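You operate a simulated robot arm through the tools that you are given. There is no shell and no other tool.

You are at the controls of a simulated robot arm. One attempt, no reset.

JOB
Open the brown tray and lift the plaster block onto the two battens.
Fine: the battens in the tray; latch open, angle bar laid in the tray, red and green wing nuts loose, side down; leave the other wing nuts alone.

The check looks at the end state, three seconds after you hand in, the way a careful person would. Anything else that was tipped, shoved, dropped, spilled or broken makes it a failure.

ROBOT AND FRAMES
A 7-joint arm with a fingered hand, fixed in place. Base frame: the origin is on the floor under the middle of its stand, x ahead of it, y to its left, z up. Readings come in mm, rad, newtons and seconds.
It reaches about 1085 mm from its shoulder. Its first joint turns from -2.897 to 2.897 rad. Payload 3.7 kg.
The TCP is the grasp point between the finger pads, 25 mm short of the fingertips. In the tool frame z runs along the fingers and y along their closing line. The gripper opens to 88 mm; its body begins 29 mm behind the TCP. The gripper is a hand of 5 fingers: y runs from the thumb to the fingers, the wrist lies at [-13, -106, -174] in the tool frame, and closing takes about 1.5 s.
Orientation is told as [roll, pitch, yaw] about the base's x, y, z axes, in that order, counted from this pose: with the fingers straight down and the wrist toward the robot, the tool's x, y and z point along [0, 1, 0], [1, 0, 0] and [0, 0, -1] of the base frame.

CONTROLS
- The arm moves only by the tool move_arm. Its argument "plan" is a list of rows, each a list of 3 entries, a list of its own where there are three numbers: the shift along the base's x, y, z in mm, then the turn, a rotation vector about the base's x, y, z in degrees, then the finger opening in mm, from 0 to 88. In form: [[[x, y, z], [rx, ry, rz], claw], ...]. A call has 1 to 20 rows; each row shifts and turns the commanded pose from where the row before left it. Rows are played at 5 a second. More than 50 mm and 0.15 rad between two rows, or a gripper value outside its range, and nothing of the call is played. A pose out of reach is approached as far as the arm can. The call stops where the force on the tool passes 70 N (or 10 N more than at its start, if that is more) or the arm is blocked; 0.2 s more then pass. The fingers move at their own pace (about 108 mm/s each) and stop on an object; they squeeze with about 25 N. The grip force told is the motor's: it shows also when the fingers shut on nothing. Time passes only in rows, and 0.2 s behind the last, so rows that do not move let the fingers close. It gives the time, the measured TCP pose, the force on the tool (base axes), the opening and the grip force at its end, in the units of the frame above (readings bear some noise), with the torque about the TCP (base axes, N m) and any sound that the robot's microphone picked up.
- Cameras (640 x 400 px; columns grow to the right, rows downward): "scene" is fixed at [221.4, 501.9, 1414.1]; the picture's right is [-0.28, -0.96, 0.00], its down [-0.65, 0.19, -0.74] and it looks along [0.71, -0.21, -0.68] (base axes); focal length 353 px, centre (320, 200). "wrist" rides on the gripper at [59, -79, -105] in the tool frame; the picture's right is [-0.73, 0.32, -0.61], its down [-0.62, -0.68, 0.38] and it looks along [-0.29, 0.66, 0.70] (tool axes); focal length 234 px, centre (320, 200). There is no depth. A picture from a camera that has moved, and an enlarged one, comes with that camera's place and axes in the base frame and with its lens.
- grab_frame(camera): a new picture of that camera. The clock stands still meanwhile.
- hand_shape(shape): the hand has 5 fingers and takes this shape, open, in about a second: jaw (thumb against the fingers, like two jaws); tri (thumb and two fingers); tip (a fingertip pinch); poke (one finger out to press); point (the index stretched); flat (the hand flat); cup (the hand cupped); fist (a fist). The gripper value then closes the fingers along that shape, each until it touches; the sizes above hold for jaw. It gives what a move gives, with no picture.
- enlarge(camera, box): a new picture of the part [left, top, right, bottom] of that camera's present view, enlarged. The clock stands still meanwhile.
- sign_off(): hands the job in; it is judged then, once.

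Nothing tells you positions but the pictures and the camera data. Unless the task says otherwise, let go and move clear before handing in.

The tools are called after "Call:" as a command line: name --argument value ..., lists and objects as JSON in quotes. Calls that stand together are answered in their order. move_arm: Moves the arm, as the interface text tells. Its arguments: {"type":"object","properties":{"plan":{"type":"array","items":{"type":"array"}}},"required":["plan"]} The other tools are called the same way: hand_shape (shape) gives the hand a shape; grab_frame (camera) takes a picture; enlarge (camera, box) takes an enlarged picture of a part of a camera's view; sign_off () hands the job in.

At the start:

```text
time_s: 0.0
eef_pos: [518.7, 219.0, 1161.4]
orientation: [-0.002, 0.0, 0.001]
contact_force: [-0.3, 0.5, 0.0]
moment: [0.0, 0.0, 0.01]
gripper_width: 87.4
grip_force: 0.0
shape: jaw
```

scene: 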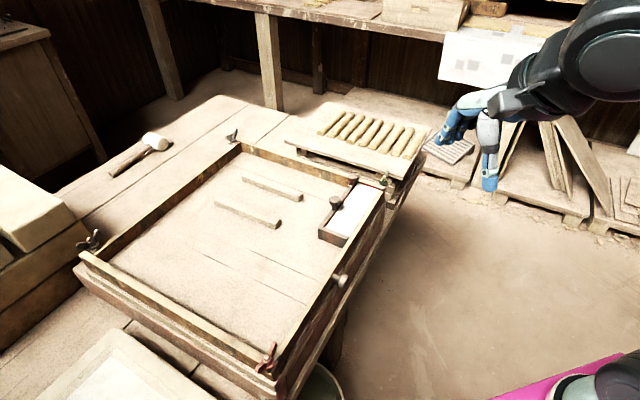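
wrist: 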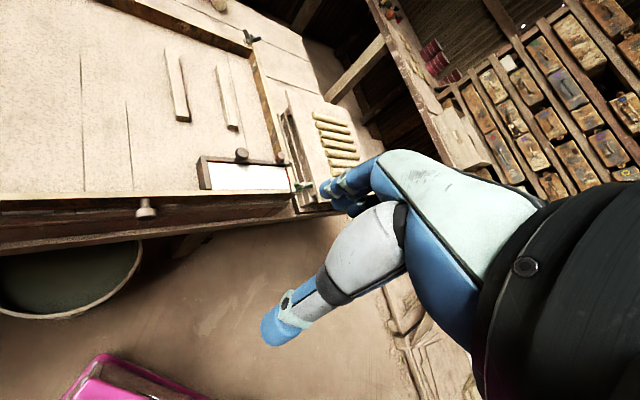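

I see a workbench with a brown framed tray, two battens lying in it, a small plaster block boxed in at the right corner, and wing nuts at the corners. I'll look closer at the parts before moving.

Call:
enlarge --camera "scene" --box '[280, 140, 440, 240]'

Call:
enlarge --camera "scene" --box '[220, 240, 380, 400]'

Call:
enlarge --camera "scene" --box '[60, 110, 260, 280]'

Call:
enlarge --camera "wrist" --box '[120, 120, 340, 250]'

```text
4.00 times, centred on (360, 190) of scene
camera zoom: at [221.4, 501.9, 1414.1], right [-0.28, -0.96, 0.0], down [-0.65, 0.19, -0.74], along [0.71, -0.21, -0.68], focal length 1412 px, centre (160, 240)
```

zoom: 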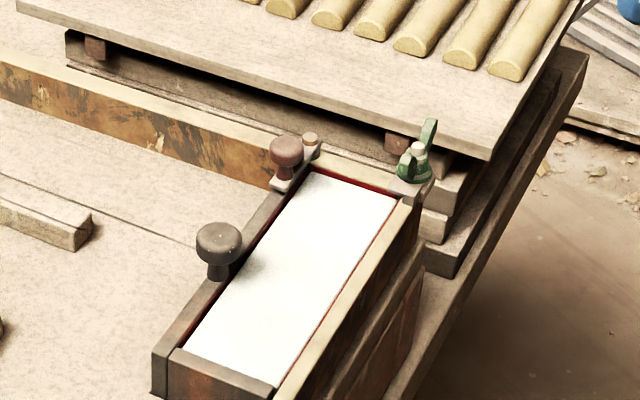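

```text
2.50 times, centred on (300, 320) of scene
camera zoom: at [221.4, 501.9, 1414.1], right [-0.28, -0.96, 0.0], down [-0.65, 0.19, -0.74], along [0.71, -0.21, -0.68], focal length 882 px, centre (370, -100)
```

zoom: 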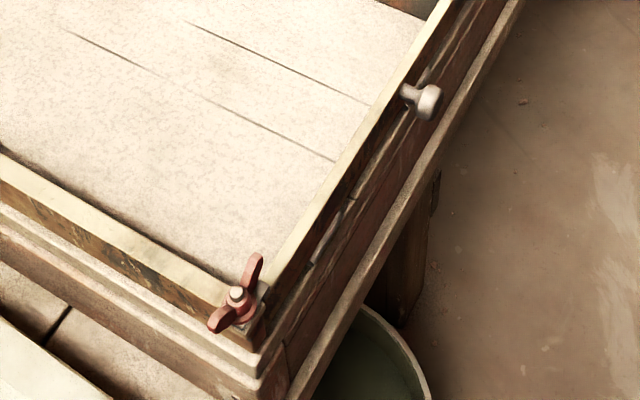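

```text
2.35 times, centred on (160, 195) of scene
camera zoom: at [221.4, 501.9, 1414.1], right [-0.28, -0.96, 0.0], down [-0.65, 0.19, -0.74], along [0.71, -0.21, -0.68], focal length 830 px, centre (696, 212)
```

zoom: 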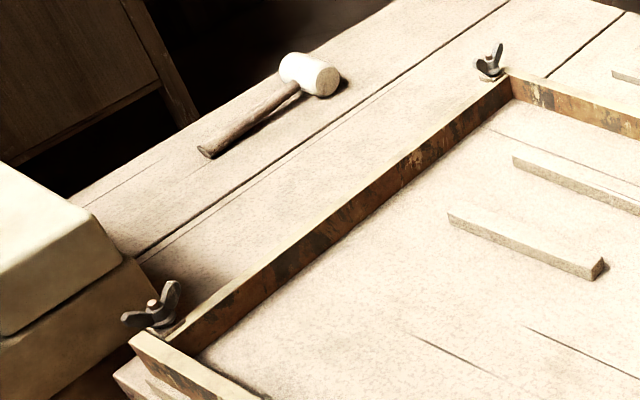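

```text
2.91 times, centred on (230, 185) of wrist
camera zoom: at [440.4, 279.0, 1266.6], right [0.32, -0.73, 0.61], down [-0.68, -0.62, -0.38], along [0.66, -0.29, -0.7], focal length 681 px, centre (582, 244)
```

zoom: 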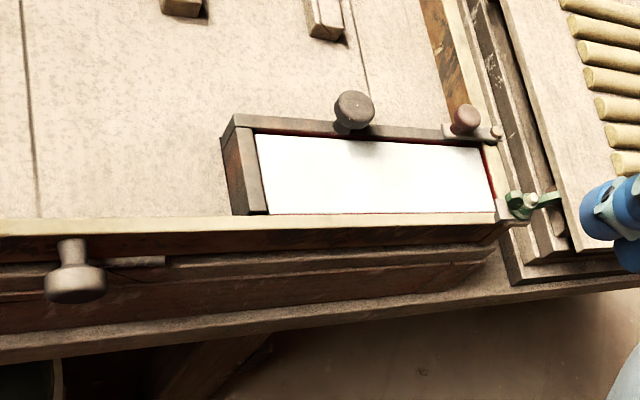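

The tray sits turned about 45° to the base with the red nut near (458, 512) and the green nut near (789, 180), z about 888. I'll zoom further into the latch, nuts, and side knob.

Call:
enlarge --camera "scene" --box '[340, 165, 400, 203]'

Call:
enlarge --camera "scene" --box '[310, 250, 370, 300]'

Call:
enlarge --camera "scene" --box '[240, 330, 310, 390]'

Call:
enlarge --camera "wrist" --box '[260, 135, 330, 215]'

Call:
enlarge --camera "wrist" --box '[110, 180, 190, 250]'

```text
10.53 times, centred on (370, 184) of scene
camera zoom: at [221.4, 501.9, 1414.1], right [-0.28, -0.96, 0.0], down [-0.65, 0.19, -0.74], along [0.71, -0.21, -0.68], focal length 3715 px, centre (-206, 368)
```

zoom: 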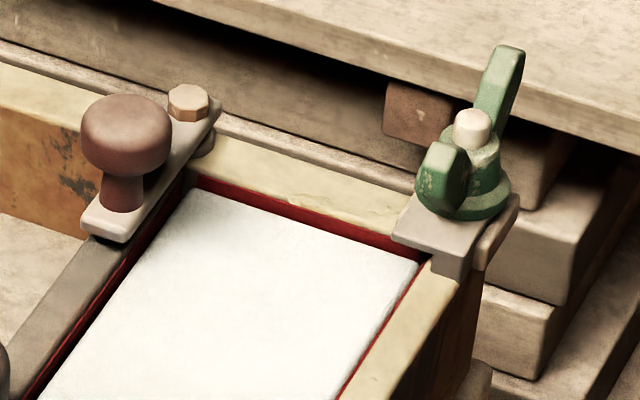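

```text
8.00 times, centred on (340, 275) of scene
camera zoom: at [221.4, 501.9, 1414.1], right [-0.28, -0.96, 0.0], down [-0.65, 0.19, -0.74], along [0.71, -0.21, -0.68], focal length 2824 px, centre (160, -400)
```

zoom: 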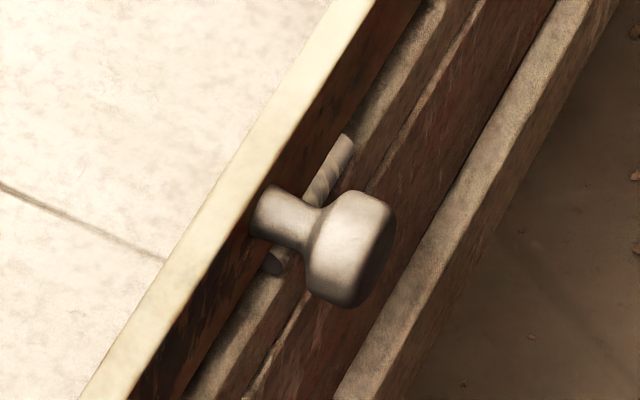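

```text
6.67 times, centred on (275, 360) of scene
camera zoom: at [221.4, 501.9, 1414.1], right [-0.28, -0.96, 0.0], down [-0.65, 0.19, -0.74], along [0.71, -0.21, -0.68], focal length 2353 px, centre (620, -867)
```

zoom: 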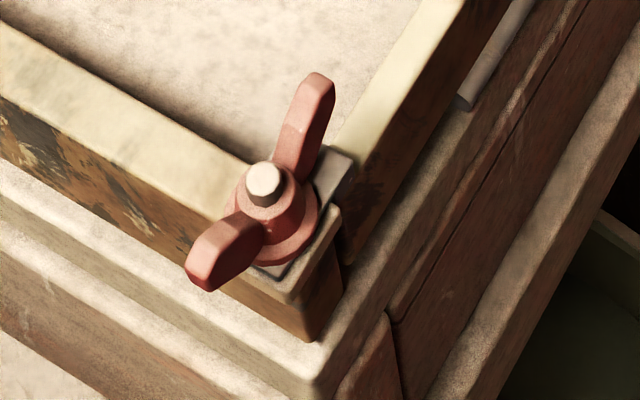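

```text
5.00 times, centred on (295, 175) of wrist
camera zoom: at [440.4, 279.0, 1266.6], right [0.32, -0.73, 0.61], down [-0.68, -0.62, -0.38], along [0.66, -0.29, -0.7], focal length 1171 px, centre (445, 325)
```

zoom: 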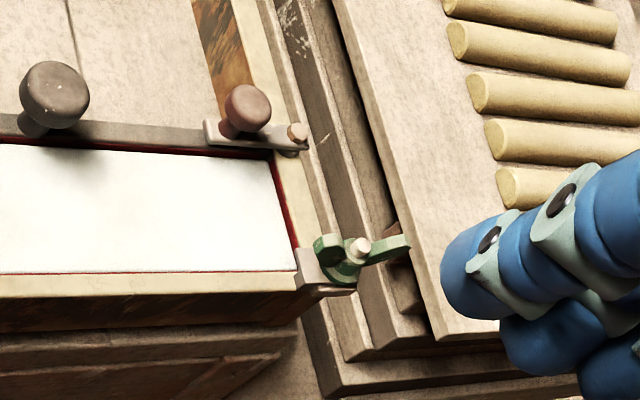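

```text
5.71 times, centred on (150, 215) of wrist
camera zoom: at [440.4, 279.0, 1266.6], right [0.32, -0.73, 0.61], down [-0.68, -0.62, -0.38], along [0.66, -0.29, -0.7], focal length 1338 px, centre (1291, 114)
```

zoom: 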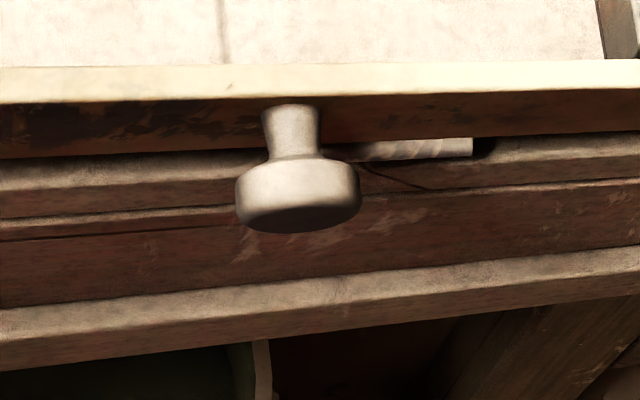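

The two views agree: green stud tip near (800, 174, 890), and the nuts stand on vertical studs that clamp a hinged front side. I'll turn the hand to yaw 45° and move to a closer viewing spot in front of the green corner.

Call:
move_arm --plan '[[[25.5, -15.4, -25], [0, 0, 6.43], 88], [[25.5, -15.4, -25], [0, 0, 6.43], 88], [[25.5, -15.4, -25], [0, 0, 6.43], 88], [[25.5, -15.4, -25], [0, 0, 6.43], 88], [[25.5, -15.4, -25], [0, 0, 6.43], 88], [[25.5, -15.4, -25], [0, 0, 6.43], 88], [[25.5, -15.4, -25], [0, 0, 6.43], 88]]'

Call:
grab_frame --camera "wrist"

Call:
grab_frame --camera "scene"

```text
time_s: 1.6
eef_pos: [697.5, 110.1, 987.1]
orientation: [0.002, -0.001, 0.786]
contact_force: [0.9, 0.6, -0.3]
moment: [0.0, 0.0, -0.02]
gripper_width: 87.8
grip_force: 0.1
shape: jaw
```

```text
taken
camera wrist: at [599.8, 97.2, 1091.5], right [0.74, -0.29, 0.61], down [-0.04, -0.92, -0.38], along [0.67, 0.26, -0.7], focal length 234 px, centre (320, 200)
```

wrist: 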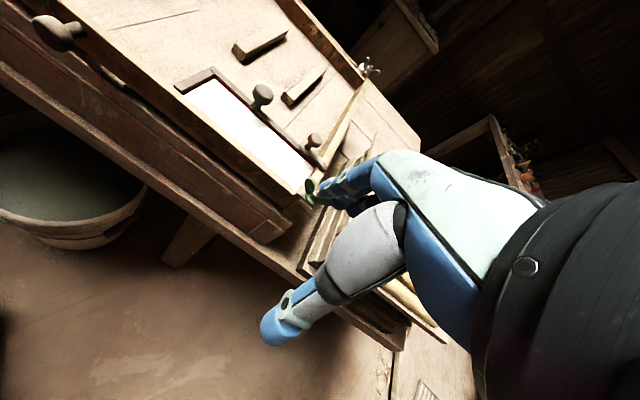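

```text
taken
```

scene: 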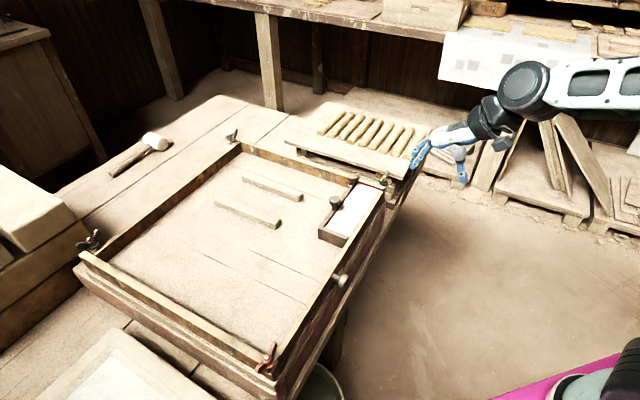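

The wrist camera now sees the front side obliquely, with the green nut partly behind the fingers. I'll enlarge the parts for measurements.

Call:
enlarge --camera "wrist" --box '[180, 60, 340, 220]'

Call:
enlarge --camera "wrist" --box '[0, 0, 160, 130]'

Call:
enlarge --camera "wrist" --box '[240, 120, 340, 220]'

Call:
enlarge --camera "scene" --box '[360, 120, 480, 200]'

```text
2.50 times, centred on (260, 140) of wrist
camera zoom: at [599.8, 97.2, 1091.5], right [0.74, -0.29, 0.61], down [-0.04, -0.92, -0.38], along [0.67, 0.26, -0.7], focal length 585 px, centre (470, 350)
```

zoom: 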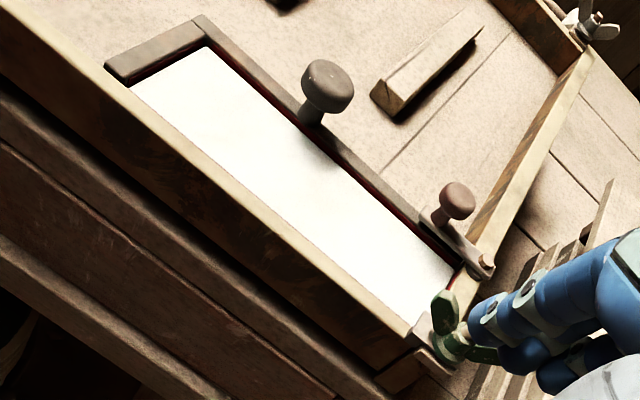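

```text
3.08 times, centred on (80, 65) of wrist
camera zoom: at [599.8, 97.2, 1091.5], right [0.74, -0.29, 0.61], down [-0.04, -0.92, -0.38], along [0.67, 0.26, -0.7], focal length 720 px, centre (1058, 615)
```

zoom: 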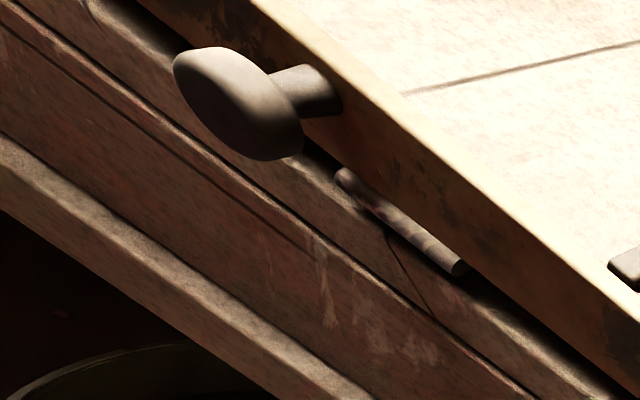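

```text
4.00 times, centred on (290, 170) of wrist
camera zoom: at [599.8, 97.2, 1091.5], right [0.74, -0.29, 0.61], down [-0.04, -0.92, -0.38], along [0.67, 0.26, -0.7], focal length 937 px, centre (440, 320)
```

zoom: 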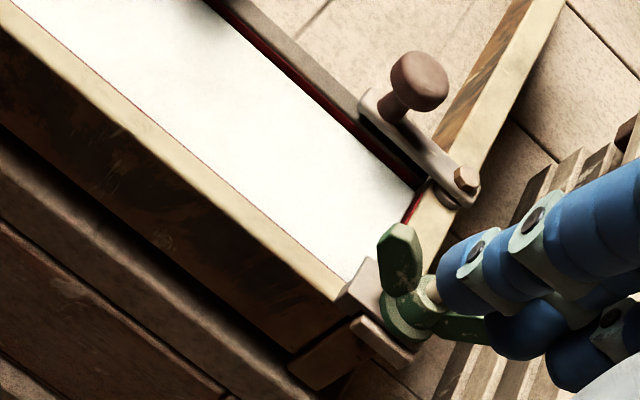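

```text
5.00 times, centred on (420, 160) of scene
camera zoom: at [221.4, 501.9, 1414.1], right [-0.28, -0.96, 0.0], down [-0.65, 0.19, -0.74], along [0.71, -0.21, -0.68], focal length 1765 px, centre (-180, 400)
```

zoom: 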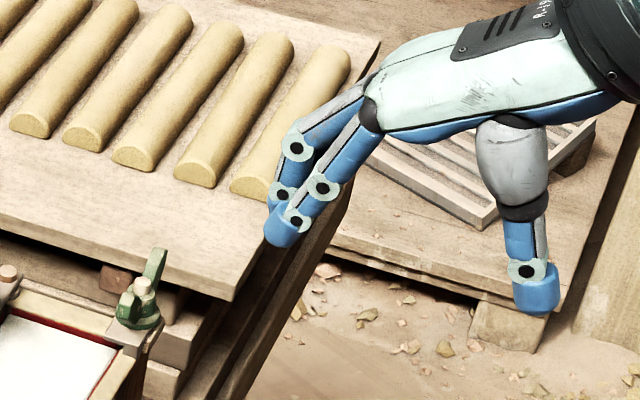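

Block top is at about z 870 with corners near (665,309), (702,344), (779,192), (818,231). The side knob is near (570,352,863), and the side's hinge is near z 834. Next I'll test hand shapes in free air to see how they pinch.

Call:
hand_shape --shape "tip"

Call:
enlarge --camera "scene" --box '[390, 80, 510, 200]'

Call:
grab_frame --camera "wrist"

```text
time_s: 2.5
eef_pos: [696.8, 110.3, 988.4]
orientation: [0.0, 0.0, 0.787]
contact_force: [-0.4, -0.1, 0.2]
moment: [0.02, -0.02, -0.01]
gripper_width: 88.0
grip_force: 0.0
shape: tip
```

```text
3.33 times, centred on (450, 140) of scene
camera zoom: at [221.4, 501.9, 1414.1], right [-0.28, -0.96, 0.0], down [-0.65, 0.19, -0.74], along [0.71, -0.21, -0.68], focal length 1176 px, centre (-113, 400)
```

zoom: 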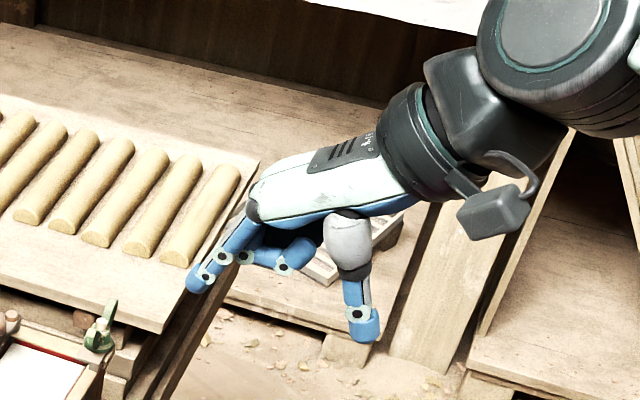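

```text
taken
camera wrist: at [599.9, 97.4, 1091.7], right [0.74, -0.29, 0.61], down [-0.04, -0.92, -0.38], along [0.67, 0.26, -0.7], focal length 234 px, centre (320, 200)
```

wrist: 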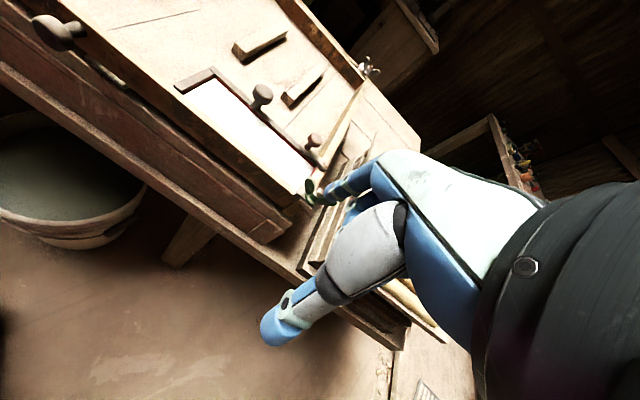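

Tip shape keeps only index and thumb extended, with the other fingers curled. I'll close it in the air to see where the pinch ends up.

Call:
move_arm --plan '[[[0, 0, 0], [0, 0, 0], 10], [[0, 0, 0], [0, 0, 0], 10], [[0, 0, 0], [0, 0, 0], 10], [[0, 0, 0], [0, 0, 0], 10], [[0, 0, 0], [0, 0, 0], 10], [[0, 0, 0], [0, 0, 0], 10], [[0, 0, 0], [0, 0, 0], 10]]'

Call:
enlarge --camera "scene" --box '[390, 80, 510, 200]'

Call:
grab_frame --camera "wrist"

```text
time_s: 4.1
eef_pos: [698.0, 110.7, 987.0]
orientation: [-0.001, 0.0, 0.784]
contact_force: [0.1, 0.2, 0.5]
moment: [-0.01, 0.0, -0.02]
gripper_width: 10.6
grip_force: 0.0
shape: tip
```

```text
3.33 times, centred on (450, 140) of scene
camera zoom: at [221.4, 501.9, 1414.1], right [-0.28, -0.96, 0.0], down [-0.65, 0.19, -0.74], along [0.71, -0.21, -0.68], focal length 1176 px, centre (-113, 400)
```

zoom: 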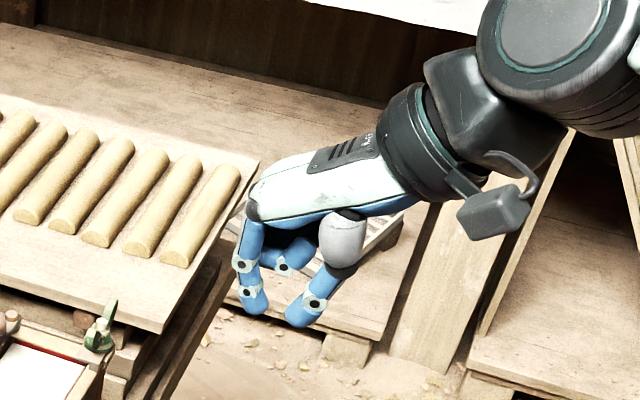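

```text
taken
camera wrist: at [600.0, 97.3, 1091.5], right [0.74, -0.28, 0.61], down [-0.04, -0.92, -0.38], along [0.67, 0.26, -0.7], focal length 234 px, centre (320, 200)
```

wrist: 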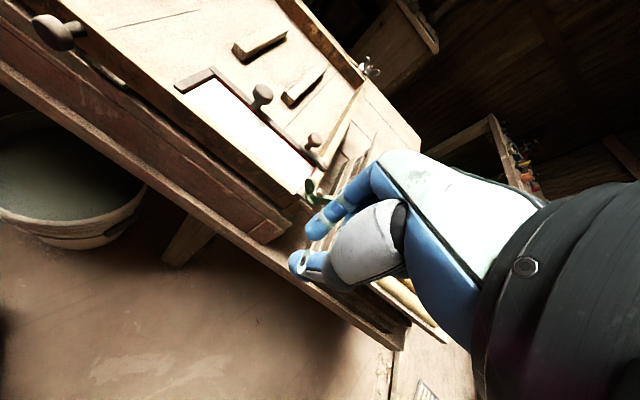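

The tip pinch closes close to the TCP. I'll close it fully and measure the meeting point in both cameras.

Call:
move_arm --plan '[[[0, 0, 0], [0, 0, 0], 0], [[0, 0, 0], [0, 0, 0], 0], [[0, 0, 0], [0, 0, 0], 0]]'

Call:
enlarge --camera "scene" --box '[420, 130, 480, 190]'

Call:
enlarge --camera "wrist" --box '[260, 140, 440, 320]'

```text
time_s: 4.9
eef_pos: [696.5, 111.2, 987.9]
orientation: [0.0, 0.002, 0.784]
contact_force: [-0.4, 0.2, 0.3]
moment: [-0.01, 0.01, 0.0]
gripper_width: 0.0
grip_force: 24.8
shape: tip
```

```text
6.67 times, centred on (450, 160) of scene
camera zoom: at [221.4, 501.9, 1414.1], right [-0.28, -0.96, 0.0], down [-0.65, 0.19, -0.74], along [0.71, -0.21, -0.68], focal length 2353 px, centre (-547, 467)
```

zoom: 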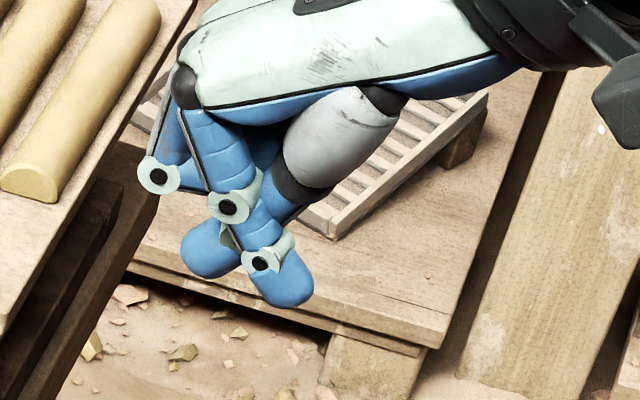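

```text
2.22 times, centred on (350, 230) of wrist
camera zoom: at [600.0, 97.3, 1091.5], right [0.74, -0.28, 0.61], down [-0.04, -0.92, -0.38], along [0.67, 0.26, -0.7], focal length 520 px, centre (253, 133)
```

zoom: 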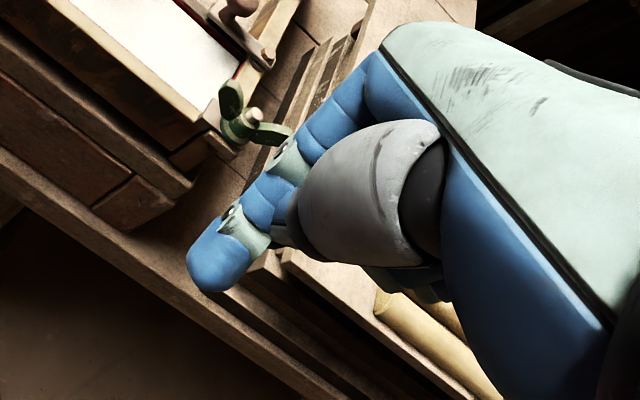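

With nothing between them, thumb and index cross in tip shape, so I'll use jaw for the wing nuts. I place the wings along the front side, with their tops at z about 907 and the axis near (789, 178). I'll go back to jaw and move above the green nut with a moderate opening, because the latch knob at (807, 254, 900) is close.

Call:
hand_shape --shape "jaw"

Call:
move_arm --plan '[[[30, 22, 0], [0, 0, 0], 50], [[31, 22, 0], [0, 0, 0], 50], [[31, 22, -10], [0, 0, 0], 50], [[0, 0, -15], [0, 0, 0], 50], [[0, 0, -15], [0, 0, 0], 50]]'

Call:
grab_frame --camera "wrist"

Call:
enlarge --camera "scene" --box '[340, 100, 460, 210]'

```text
time_s: 5.8
eef_pos: [698.3, 111.0, 988.1]
orientation: [0.001, -0.001, 0.787]
contact_force: [0.1, 0.1, -0.1]
moment: [-0.01, -0.02, -0.03]
gripper_width: 87.4
grip_force: 0.1
shape: jaw
```

```text
time_s: 7.0
eef_pos: [790.1, 179.0, 946.8]
orientation: [0.001, 0.0, 0.787]
contact_force: [-0.6, -1.0, 0.4]
moment: [-0.02, 0.01, 0.0]
gripper_width: 50.7
grip_force: 0.0
shape: jaw
```

```text
taken
camera wrist: at [693.1, 164.0, 1051.1], right [0.74, -0.28, 0.61], down [-0.04, -0.92, -0.38], along [0.67, 0.26, -0.7], focal length 234 px, centre (320, 200)
```

wrist: 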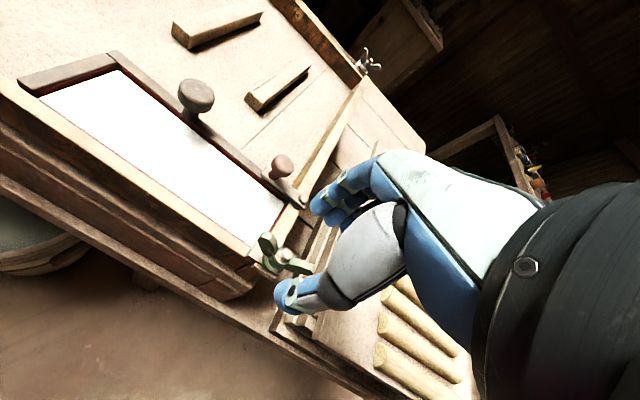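

```text
3.64 times, centred on (400, 155) of scene
camera zoom: at [221.4, 501.9, 1414.1], right [-0.28, -0.96, 0.0], down [-0.65, 0.19, -0.74], along [0.71, -0.21, -0.68], focal length 1284 px, centre (29, 364)
```

zoom: 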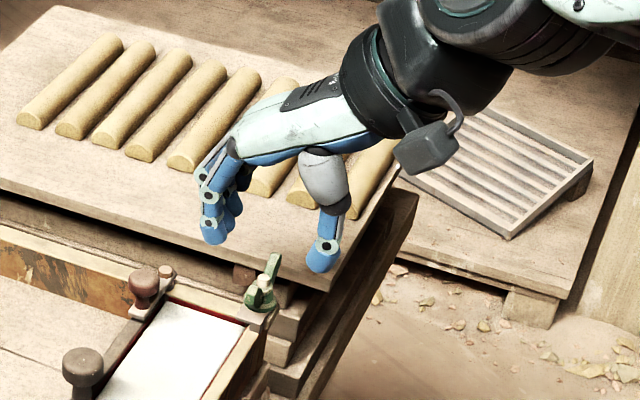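

The open hand now straddles the nut from above. I'll zoom in to check the centring before descending.

Call:
enlarge --camera "wrist" --box '[240, 160, 380, 320]'

Call:
enlarge --camera "scene" --box '[370, 140, 450, 200]'

```text
2.50 times, centred on (310, 240) of wrist
camera zoom: at [693.1, 164.0, 1051.1], right [0.74, -0.28, 0.61], down [-0.04, -0.92, -0.38], along [0.67, 0.26, -0.7], focal length 585 px, centre (345, 100)
```

zoom: 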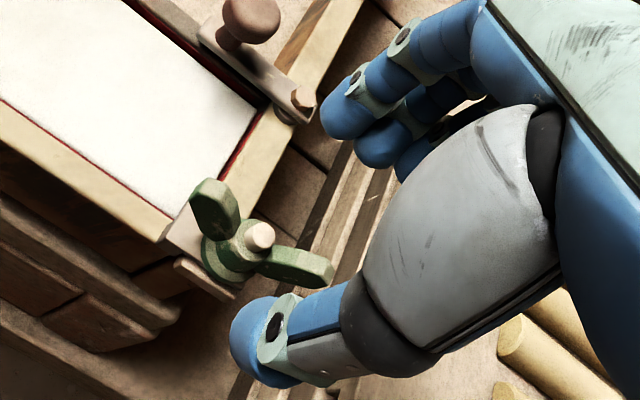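

```text
6.67 times, centred on (410, 170) of scene
camera zoom: at [221.4, 501.9, 1414.1], right [-0.28, -0.96, 0.0], down [-0.65, 0.19, -0.74], along [0.71, -0.21, -0.68], focal length 2353 px, centre (-280, 400)
```

zoom: 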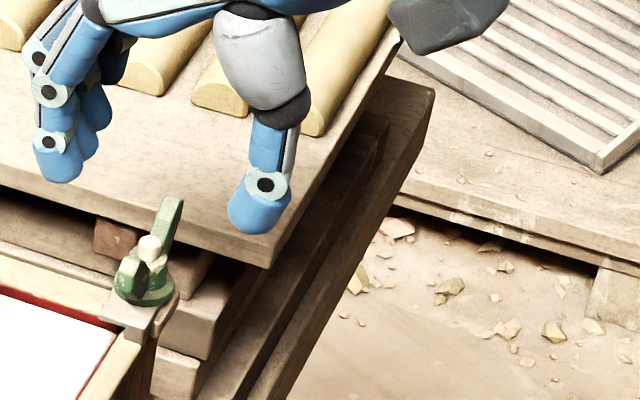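

Stud axis comes out at about (789, 179), which is almost exactly under the TCP. I'll descend to z about 906 and close on the wings.

Call:
move_arm --plan '[[[-0.5, 0, -14], [0, 0, 0], 50], [[0, 0, -14], [0, 0, 0], 50], [[0, 0, -13], [0, 0, 0], 50], [[0, 0, 0], [0, 0, 0], 50]]'

Call:
enlarge --camera "wrist" --box '[240, 160, 380, 320]'

Call:
enlarge --camera "scene" --box '[360, 140, 430, 200]'

```text
time_s: 8.0
eef_pos: [789.4, 176.3, 905.8]
orientation: [0.001, 0.0, 0.783]
contact_force: [-0.4, 0.2, 0.4]
moment: [-0.01, -0.01, -0.04]
gripper_width: 50.2
grip_force: 0.0
shape: jaw
```

```text
2.50 times, centred on (310, 240) of wrist
camera zoom: at [692.4, 164.0, 1009.9], right [0.74, -0.28, 0.61], down [-0.04, -0.92, -0.38], along [0.67, 0.26, -0.7], focal length 585 px, centre (345, 100)
```

zoom: 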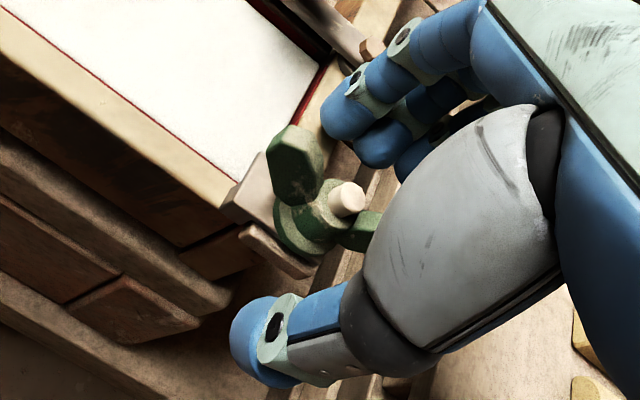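

```text
6.67 times, centred on (395, 170) of scene
camera zoom: at [221.4, 501.9, 1414.1], right [-0.28, -0.96, 0.0], down [-0.65, 0.19, -0.74], along [0.71, -0.21, -0.68], focal length 2353 px, centre (-180, 400)
```

zoom: 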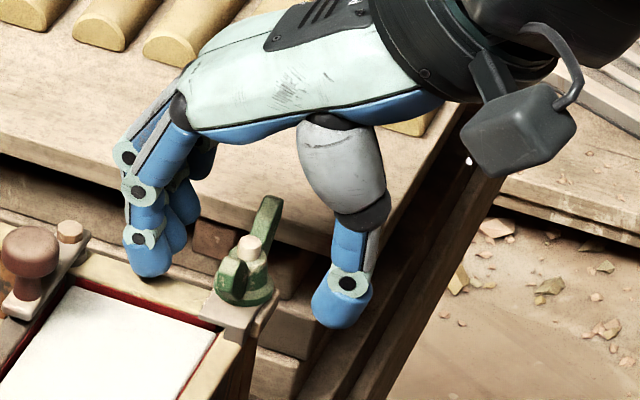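

No contact yet, and the nut sits between thumb and fingers. I'll close on the wings now.

Call:
move_arm --plan '[[[0, 0, 0], [0, 0, 0], 0], [[0, 0, 0], [0, 0, 0], 0], [[0, 0, 0], [0, 0, 0], 0], [[0, 0, 0], [0, 0, 0], 0], [[0, 0, 0], [0, 0, 0], 0], [[0, 0, 0], [0, 0, 0], 0], [[0, 0, 0], [0, 0, 0], 0]]'

Call:
enlarge --camera "wrist" --box '[240, 160, 380, 320]'

Call:
enlarge --camera "scene" --box '[360, 140, 430, 200]'

```text
time_s: 9.6
eef_pos: [789.2, 177.3, 905.4]
orientation: [0.0, 0.0, 0.785]
contact_force: [-4.9, -4.5, -3.7]
moment: [-0.1, 0.11, 0.0]
gripper_width: 9.9
grip_force: 24.9
shape: jaw
```

```text
2.50 times, centred on (310, 240) of wrist
camera zoom: at [692.3, 163.8, 1010.0], right [0.74, -0.28, 0.61], down [-0.04, -0.92, -0.38], along [0.67, 0.26, -0.7], focal length 585 px, centre (345, 100)
```

zoom: 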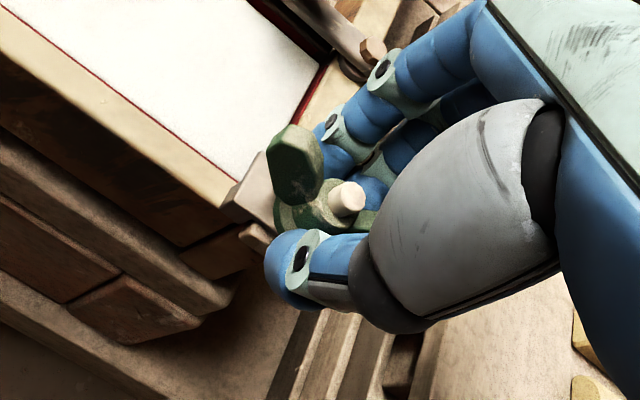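

```text
6.67 times, centred on (395, 170) of scene
camera zoom: at [221.4, 501.9, 1414.1], right [-0.28, -0.96, 0.0], down [-0.65, 0.19, -0.74], along [0.71, -0.21, -0.68], focal length 2353 px, centre (-180, 400)
```

zoom: 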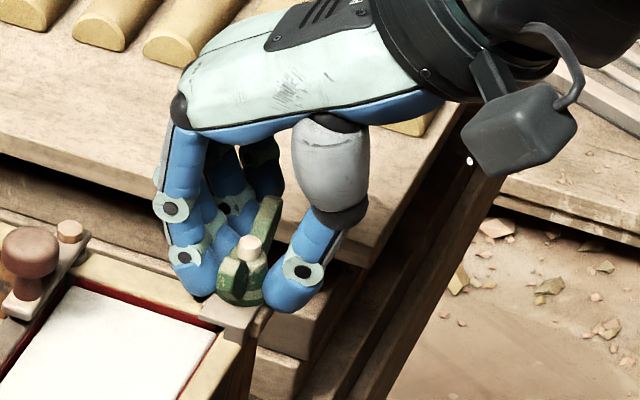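

The hand grips the wings at 9.9 mm width. I'll turn counter-clockwise from above in small steps and watch the moment.

Call:
move_arm --plan '[[[0, 0, 0], [0, 0, 5], 0], [[0, 0, 0], [0, 0, 5], 0], [[0, 0, 0], [0, 0, 5], 0], [[0, 0, 0], [0, 0, 5], 0]]'

Call:
enlarge --camera "scene" --box '[360, 140, 430, 200]'

```text
time_s: 10.6
eef_pos: [789.7, 178.3, 906.7]
orientation: [0.001, -0.001, 1.137]
contact_force: [-2.3, -5.3, -7.3]
moment: [-0.08, 0.01, -0.02]
gripper_width: 10.0
grip_force: 25.3
shape: jaw
```

```text
6.67 times, centred on (395, 170) of scene
camera zoom: at [221.4, 501.9, 1414.1], right [-0.28, -0.96, 0.0], down [-0.65, 0.19, -0.74], along [0.71, -0.21, -0.68], focal length 2353 px, centre (-180, 400)
```

zoom: 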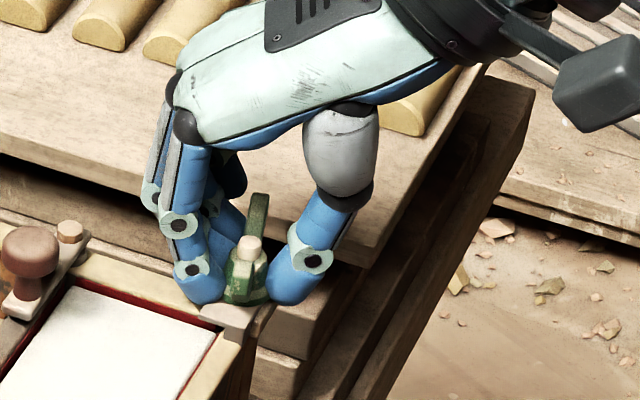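

The nut turned with the hand, at low torque and with no slip. I'll keep turning.

Call:
move_arm --plan '[[[0, 0, 0], [0, 0, 6], 0], [[0, 0, 0], [0, 0, 6], 0], [[0, 0, 0], [0, 0, 6], 0], [[0, 0, 0], [0, 0, 6], 0], [[0, 0, 0], [0, 0, 6], 0], [[0, 0, 0], [0, 0, 6], 0], [[0, 0, 0], [0, 0, 6], 0], [[0, 0, 0], [0, 0, 6], 0], [[0, 0, 0], [0, 0, 6], 0], [[0, 0, 0], [0, 0, 6], 0]]'

Call:
enlarge --camera "scene" --box '[360, 140, 430, 200]'

Call:
grab_frame --camera "scene"

```text
time_s: 12.8
eef_pos: [789.6, 178.3, 905.2]
orientation: [0.001, -0.001, 2.184]
contact_force: [5.3, 3.0, -3.6]
moment: [0.12, -0.07, -0.02]
gripper_width: 9.2
grip_force: 24.8
shape: jaw
```

```text
6.67 times, centred on (395, 170) of scene
camera zoom: at [221.4, 501.9, 1414.1], right [-0.28, -0.96, 0.0], down [-0.65, 0.19, -0.74], along [0.71, -0.21, -0.68], focal length 2353 px, centre (-180, 400)
```

zoom: 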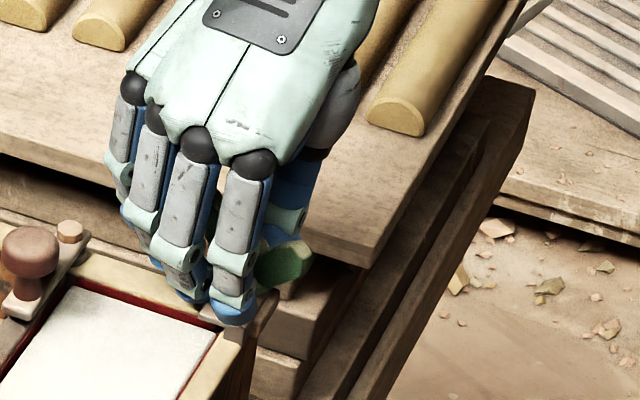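

```text
taken
```

scene: 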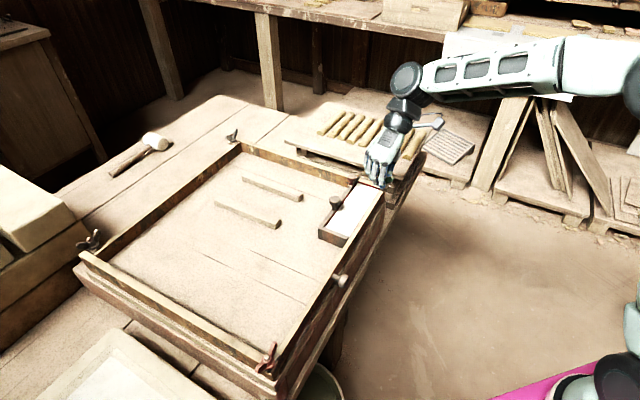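

Turned 80° so far and everything is clear of the latch. I'll turn another 60° while the joint allows it.

Call:
move_arm --plan '[[[0, 0, 0], [0, 0, 6], 0], [[0, 0, 0], [0, 0, 6], 0], [[0, 0, 0], [0, 0, 6], 0], [[0, 0, 0], [0, 0, 6], 0], [[0, 0, 0], [0, 0, 6], 0], [[0, 0, 0], [0, 0, 6], 0], [[0, 0, 0], [0, 0, 6], 0], [[0, 0, 0], [0, 0, 6], 0], [[0, 0, 0], [0, 0, 6], 0], [[0, 0, 0], [0, 0, 6], 0]]'

Call:
enlarge --camera "scene" --box '[340, 120, 440, 200]'

Call:
grab_frame --camera "wrist"

```text
time_s: 15.0
eef_pos: [789.4, 180.3, 906.0]
orientation: [-0.001, -0.001, -3.051]
contact_force: [3.3, 24.8, -8.1]
moment: [0.43, 0.02, -0.17]
gripper_width: 8.4
grip_force: 25.1
shape: jaw
```

```text
5.00 times, centred on (390, 160) of scene
camera zoom: at [221.4, 501.9, 1414.1], right [-0.28, -0.96, 0.0], down [-0.65, 0.19, -0.74], along [0.71, -0.21, -0.68], focal length 1765 px, centre (-30, 400)
```

zoom: 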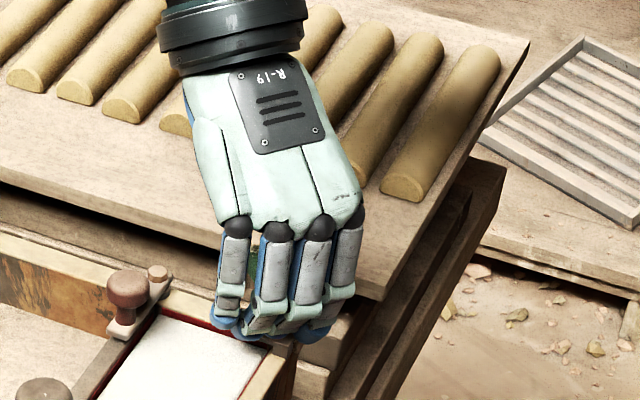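

```text
taken
camera wrist: at [873.4, 128.9, 1009.8], right [-0.39, 0.69, 0.61], down [0.62, 0.68, -0.38], along [-0.68, 0.23, -0.69], focal length 234 px, centre (320, 200)
```

wrist: 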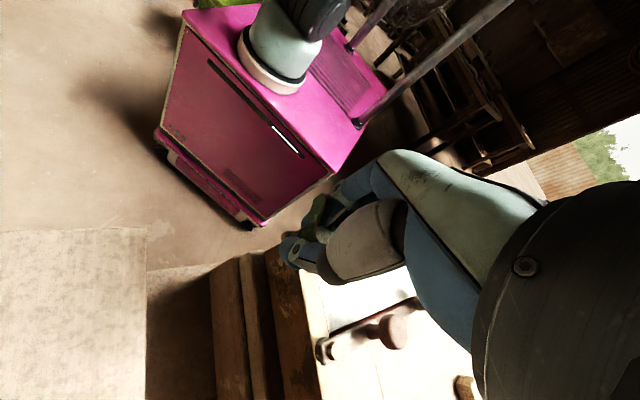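

The total turn is about 140°, and a side force is building up, so I'll stop here. I'll open a little, rise clear, and check the nut.

Call:
move_arm --plan '[[[0, 0, 0], [0, 0, 0], 40], [[0, 0, 0], [0, 0, 0], 40], [[0, 0, 0], [0, 0, 0], 40], [[0, 0, 20], [0, 0, 0], 40], [[0, 0, 30], [0, 0, 0], 40], [[0, 0, 40], [0, 0, 0], 40]]'

Call:
enlarge --camera "wrist" --box '[220, 150, 420, 400]'

Call:
enlarge --camera "scene" --box '[350, 150, 420, 210]'

```text
time_s: 16.4
eef_pos: [790.0, 178.2, 997.6]
orientation: [0.0, -0.002, -3.055]
contact_force: [0.2, 1.0, -0.1]
moment: [-0.01, -0.01, -0.03]
gripper_width: 39.8
grip_force: 0.1
shape: jaw
```

```text
1.60 times, centred on (320, 275) of wrist
camera zoom: at [873.4, 127.5, 1100.9], right [-0.38, 0.7, 0.61], down [0.62, 0.68, -0.38], along [-0.68, 0.23, -0.7], focal length 375 px, centre (320, 80)
```

zoom: 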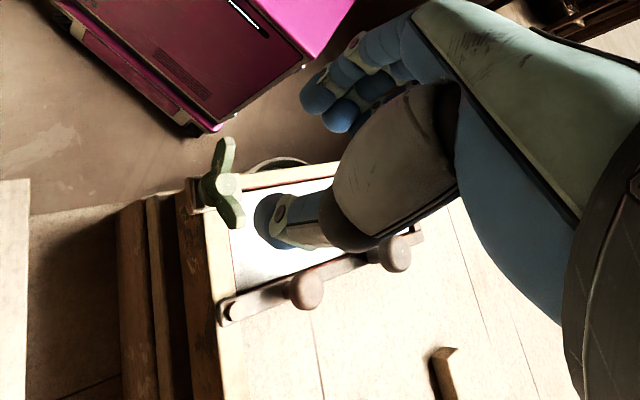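

```text
6.67 times, centred on (385, 180) of scene
camera zoom: at [221.4, 501.9, 1414.1], right [-0.28, -0.96, 0.0], down [-0.65, 0.19, -0.74], along [0.71, -0.21, -0.68], focal length 2353 px, centre (-113, 333)
```

zoom: 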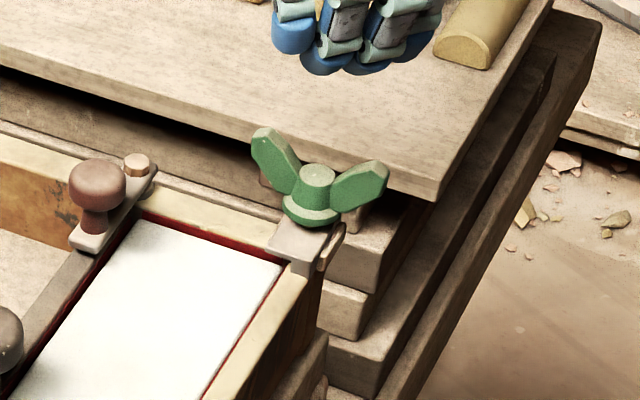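

The green nut has turned about 90° and risen to cover its stud tip, so it is loose. Next I unwind the hand and travel to above the red nut at about (458, 513).

Call:
move_arm --plan '[[[-16.6, 16.75, 0], [0, 0, -7], 50], [[-16.6, 16.75, 0], [0, 0, -7], 50], [[-16.6, 16.75, 0], [0, 0, -7], 50], [[-16.6, 16.75, 0], [0, 0, -7], 50], [[-16.6, 16.75, 0], [0, 0, -7], 50], [[-16.6, 16.75, 0], [0, 0, -7], 50], [[-16.6, 16.75, 0], [0, 0, -7], 50], [[-16.6, 16.75, 0], [0, 0, -7], 50], [[-16.6, 16.75, 0], [0, 0, -7], 50], [[-16.6, 16.75, 0], [0, 0, -7], 50], [[-16.6, 16.75, 0], [0, 0, -7], 50], [[-16.6, 16.75, 0], [0, 0, -7], 50], [[-16.6, 16.75, 0], [0, 0, -7], 50], [[-16.6, 16.75, 0], [0, 0, -7], 50], [[-16.6, 16.75, 0], [0, 0, -7], 50], [[-16.6, 16.75, 0], [0, 0, -7], 50], [[-16.6, 16.75, 0], [0, 0, -7], 50], [[-16.6, 16.75, 0], [0, 0, -7], 50], [[-16.6, 16.75, 0], [0, 0, -7], 50], [[-16.6, 16.75, 0], [0, 0, -7], 50]]'

Call:
grab_frame --camera "wrist"

Call:
grab_frame --camera "scene"

```text
time_s: 20.6
eef_pos: [457.2, 514.8, 996.4]
orientation: [0.001, -0.002, 0.785]
contact_force: [0.0, -0.8, 0.3]
moment: [0.01, 0.0, 0.01]
gripper_width: 49.7
grip_force: 0.0
shape: jaw
```

```text
taken
camera wrist: at [359.6, 500.9, 1100.4], right [0.74, -0.29, 0.61], down [-0.04, -0.92, -0.38], along [0.67, 0.26, -0.7], focal length 234 px, centre (320, 200)
```

wrist: 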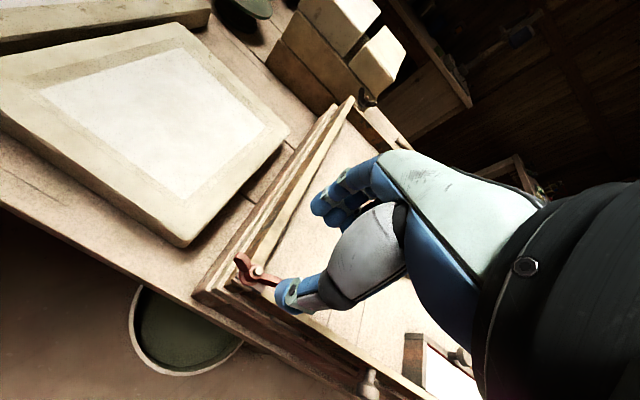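

```text
taken
```

scene: 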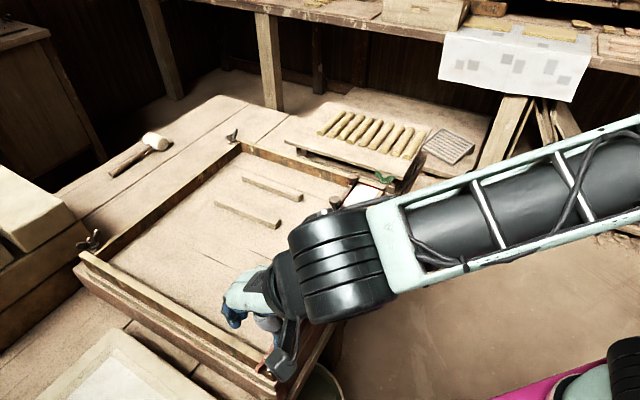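

The hand is above the red nut. I'll zoom in to pin down its position.

Call:
enlarge --camera "wrist" --box '[190, 200, 330, 330]'

Call:
enlarge --camera "scene" --box '[210, 270, 310, 390]'

```text
3.08 times, centred on (260, 265) of wrist
camera zoom: at [359.6, 500.9, 1100.4], right [0.74, -0.29, 0.61], down [-0.04, -0.92, -0.38], along [0.67, 0.26, -0.7], focal length 720 px, centre (505, 0)
```

zoom: 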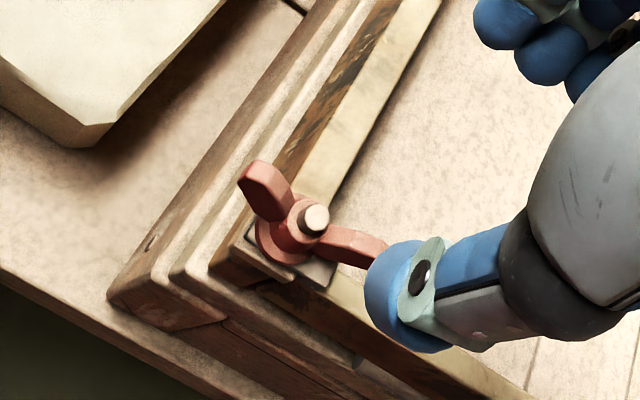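

```text
3.33 times, centred on (260, 330) of scene
camera zoom: at [221.4, 501.9, 1414.1], right [-0.28, -0.96, 0.0], down [-0.65, 0.19, -0.74], along [0.71, -0.21, -0.68], focal length 1176 px, centre (520, -233)
```

zoom: 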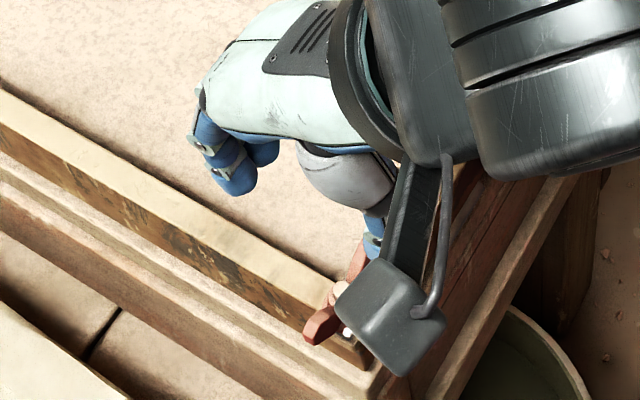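

The red stud axis is at about (455.5, 512). I'll centre over it and descend to the same height as before.

Call:
move_arm --plan '[[[-1.5, -2.5, -20], [0, 0, 0], 50], [[0, 0, -20], [0, 0, 0], 50], [[0, 0, -20], [0, 0, 0], 50], [[0, 0, -18], [0, 0, 0], 50], [[0, 0, -13], [0, 0, 0], 50], [[0, 0, 0], [0, 0, 0], 50]]'

Call:
enlarge --camera "wrist" --box '[220, 160, 380, 320]'

Call:
enlarge --camera "scene" --box '[210, 290, 330, 390]'

```text
time_s: 22.0
eef_pos: [456.5, 512.7, 903.6]
orientation: [-0.001, 0.0, 0.786]
contact_force: [-0.4, -0.5, 0.5]
moment: [0.03, -0.02, 0.02]
gripper_width: 49.6
grip_force: 0.2
shape: jaw
```

```text
2.50 times, centred on (300, 240) of wrist
camera zoom: at [358.7, 498.4, 1008.9], right [0.74, -0.28, 0.61], down [-0.04, -0.92, -0.38], along [0.67, 0.26, -0.7], focal length 585 px, centre (370, 100)
```

zoom: 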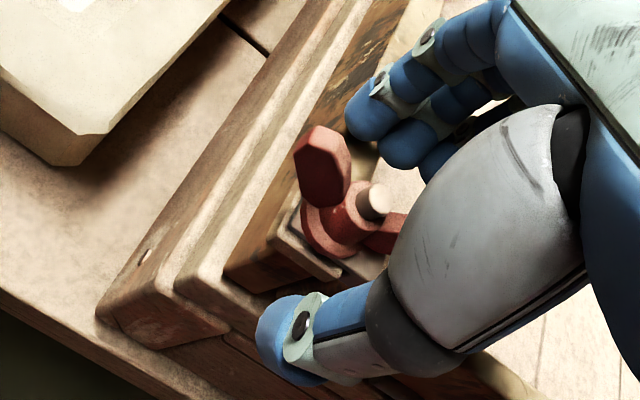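

```text
4.00 times, centred on (270, 340) of scene
camera zoom: at [221.4, 501.9, 1414.1], right [-0.28, -0.96, 0.0], down [-0.65, 0.19, -0.74], along [0.71, -0.21, -0.68], focal length 1412 px, centre (520, -360)
```

zoom: 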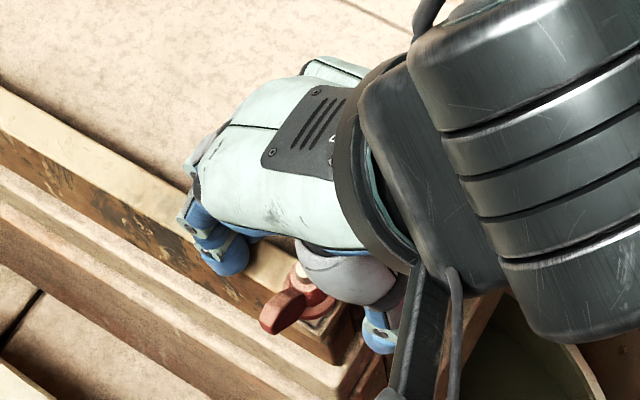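

The geometry matches the green grip. I'll close and begin turning counter-clockwise.

Call:
move_arm --plan '[[[0, 0, 0], [0, 0, 0], 0], [[0, 0, 0], [0, 0, 0], 0], [[0, 0, 0], [0, 0, 0], 0], [[0, 0, 0], [0, 0, 0], 0], [[0, 0, 0], [0, 0, 0], 0], [[0, 0, 0], [0, 0, 0], 0], [[0, 0, 0], [0, 0, 5], 0], [[0, 0, 0], [0, 0, 5], 0], [[0, 0, 0], [0, 0, 5], 0], [[0, 0, 0], [0, 0, 5], 0]]'

Call:
enlarge --camera "wrist" --box '[220, 160, 380, 320]'

Call:
enlarge --camera "scene" --box '[210, 290, 330, 390]'

```text
time_s: 24.2
eef_pos: [456.6, 510.9, 904.3]
orientation: [-0.002, -0.001, 1.135]
contact_force: [2.0, -5.2, -1.4]
moment: [-0.04, -0.13, -0.11]
gripper_width: 10.9
grip_force: 25.2
shape: jaw
```

```text
2.50 times, centred on (300, 240) of wrist
camera zoom: at [369.9, 464.8, 1009.2], right [0.79, -0.01, 0.61], down [0.28, -0.88, -0.38], along [0.54, 0.47, -0.7], focal length 585 px, centre (370, 100)
```

zoom: 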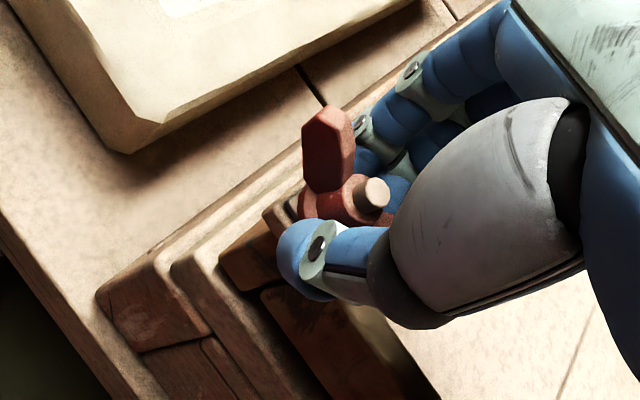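

```text
4.00 times, centred on (270, 340) of scene
camera zoom: at [221.4, 501.9, 1414.1], right [-0.28, -0.96, 0.0], down [-0.65, 0.19, -0.74], along [0.71, -0.21, -0.68], focal length 1412 px, centre (520, -360)
```

zoom: 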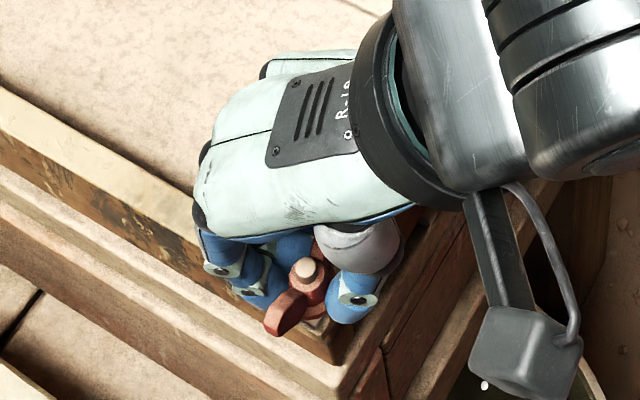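

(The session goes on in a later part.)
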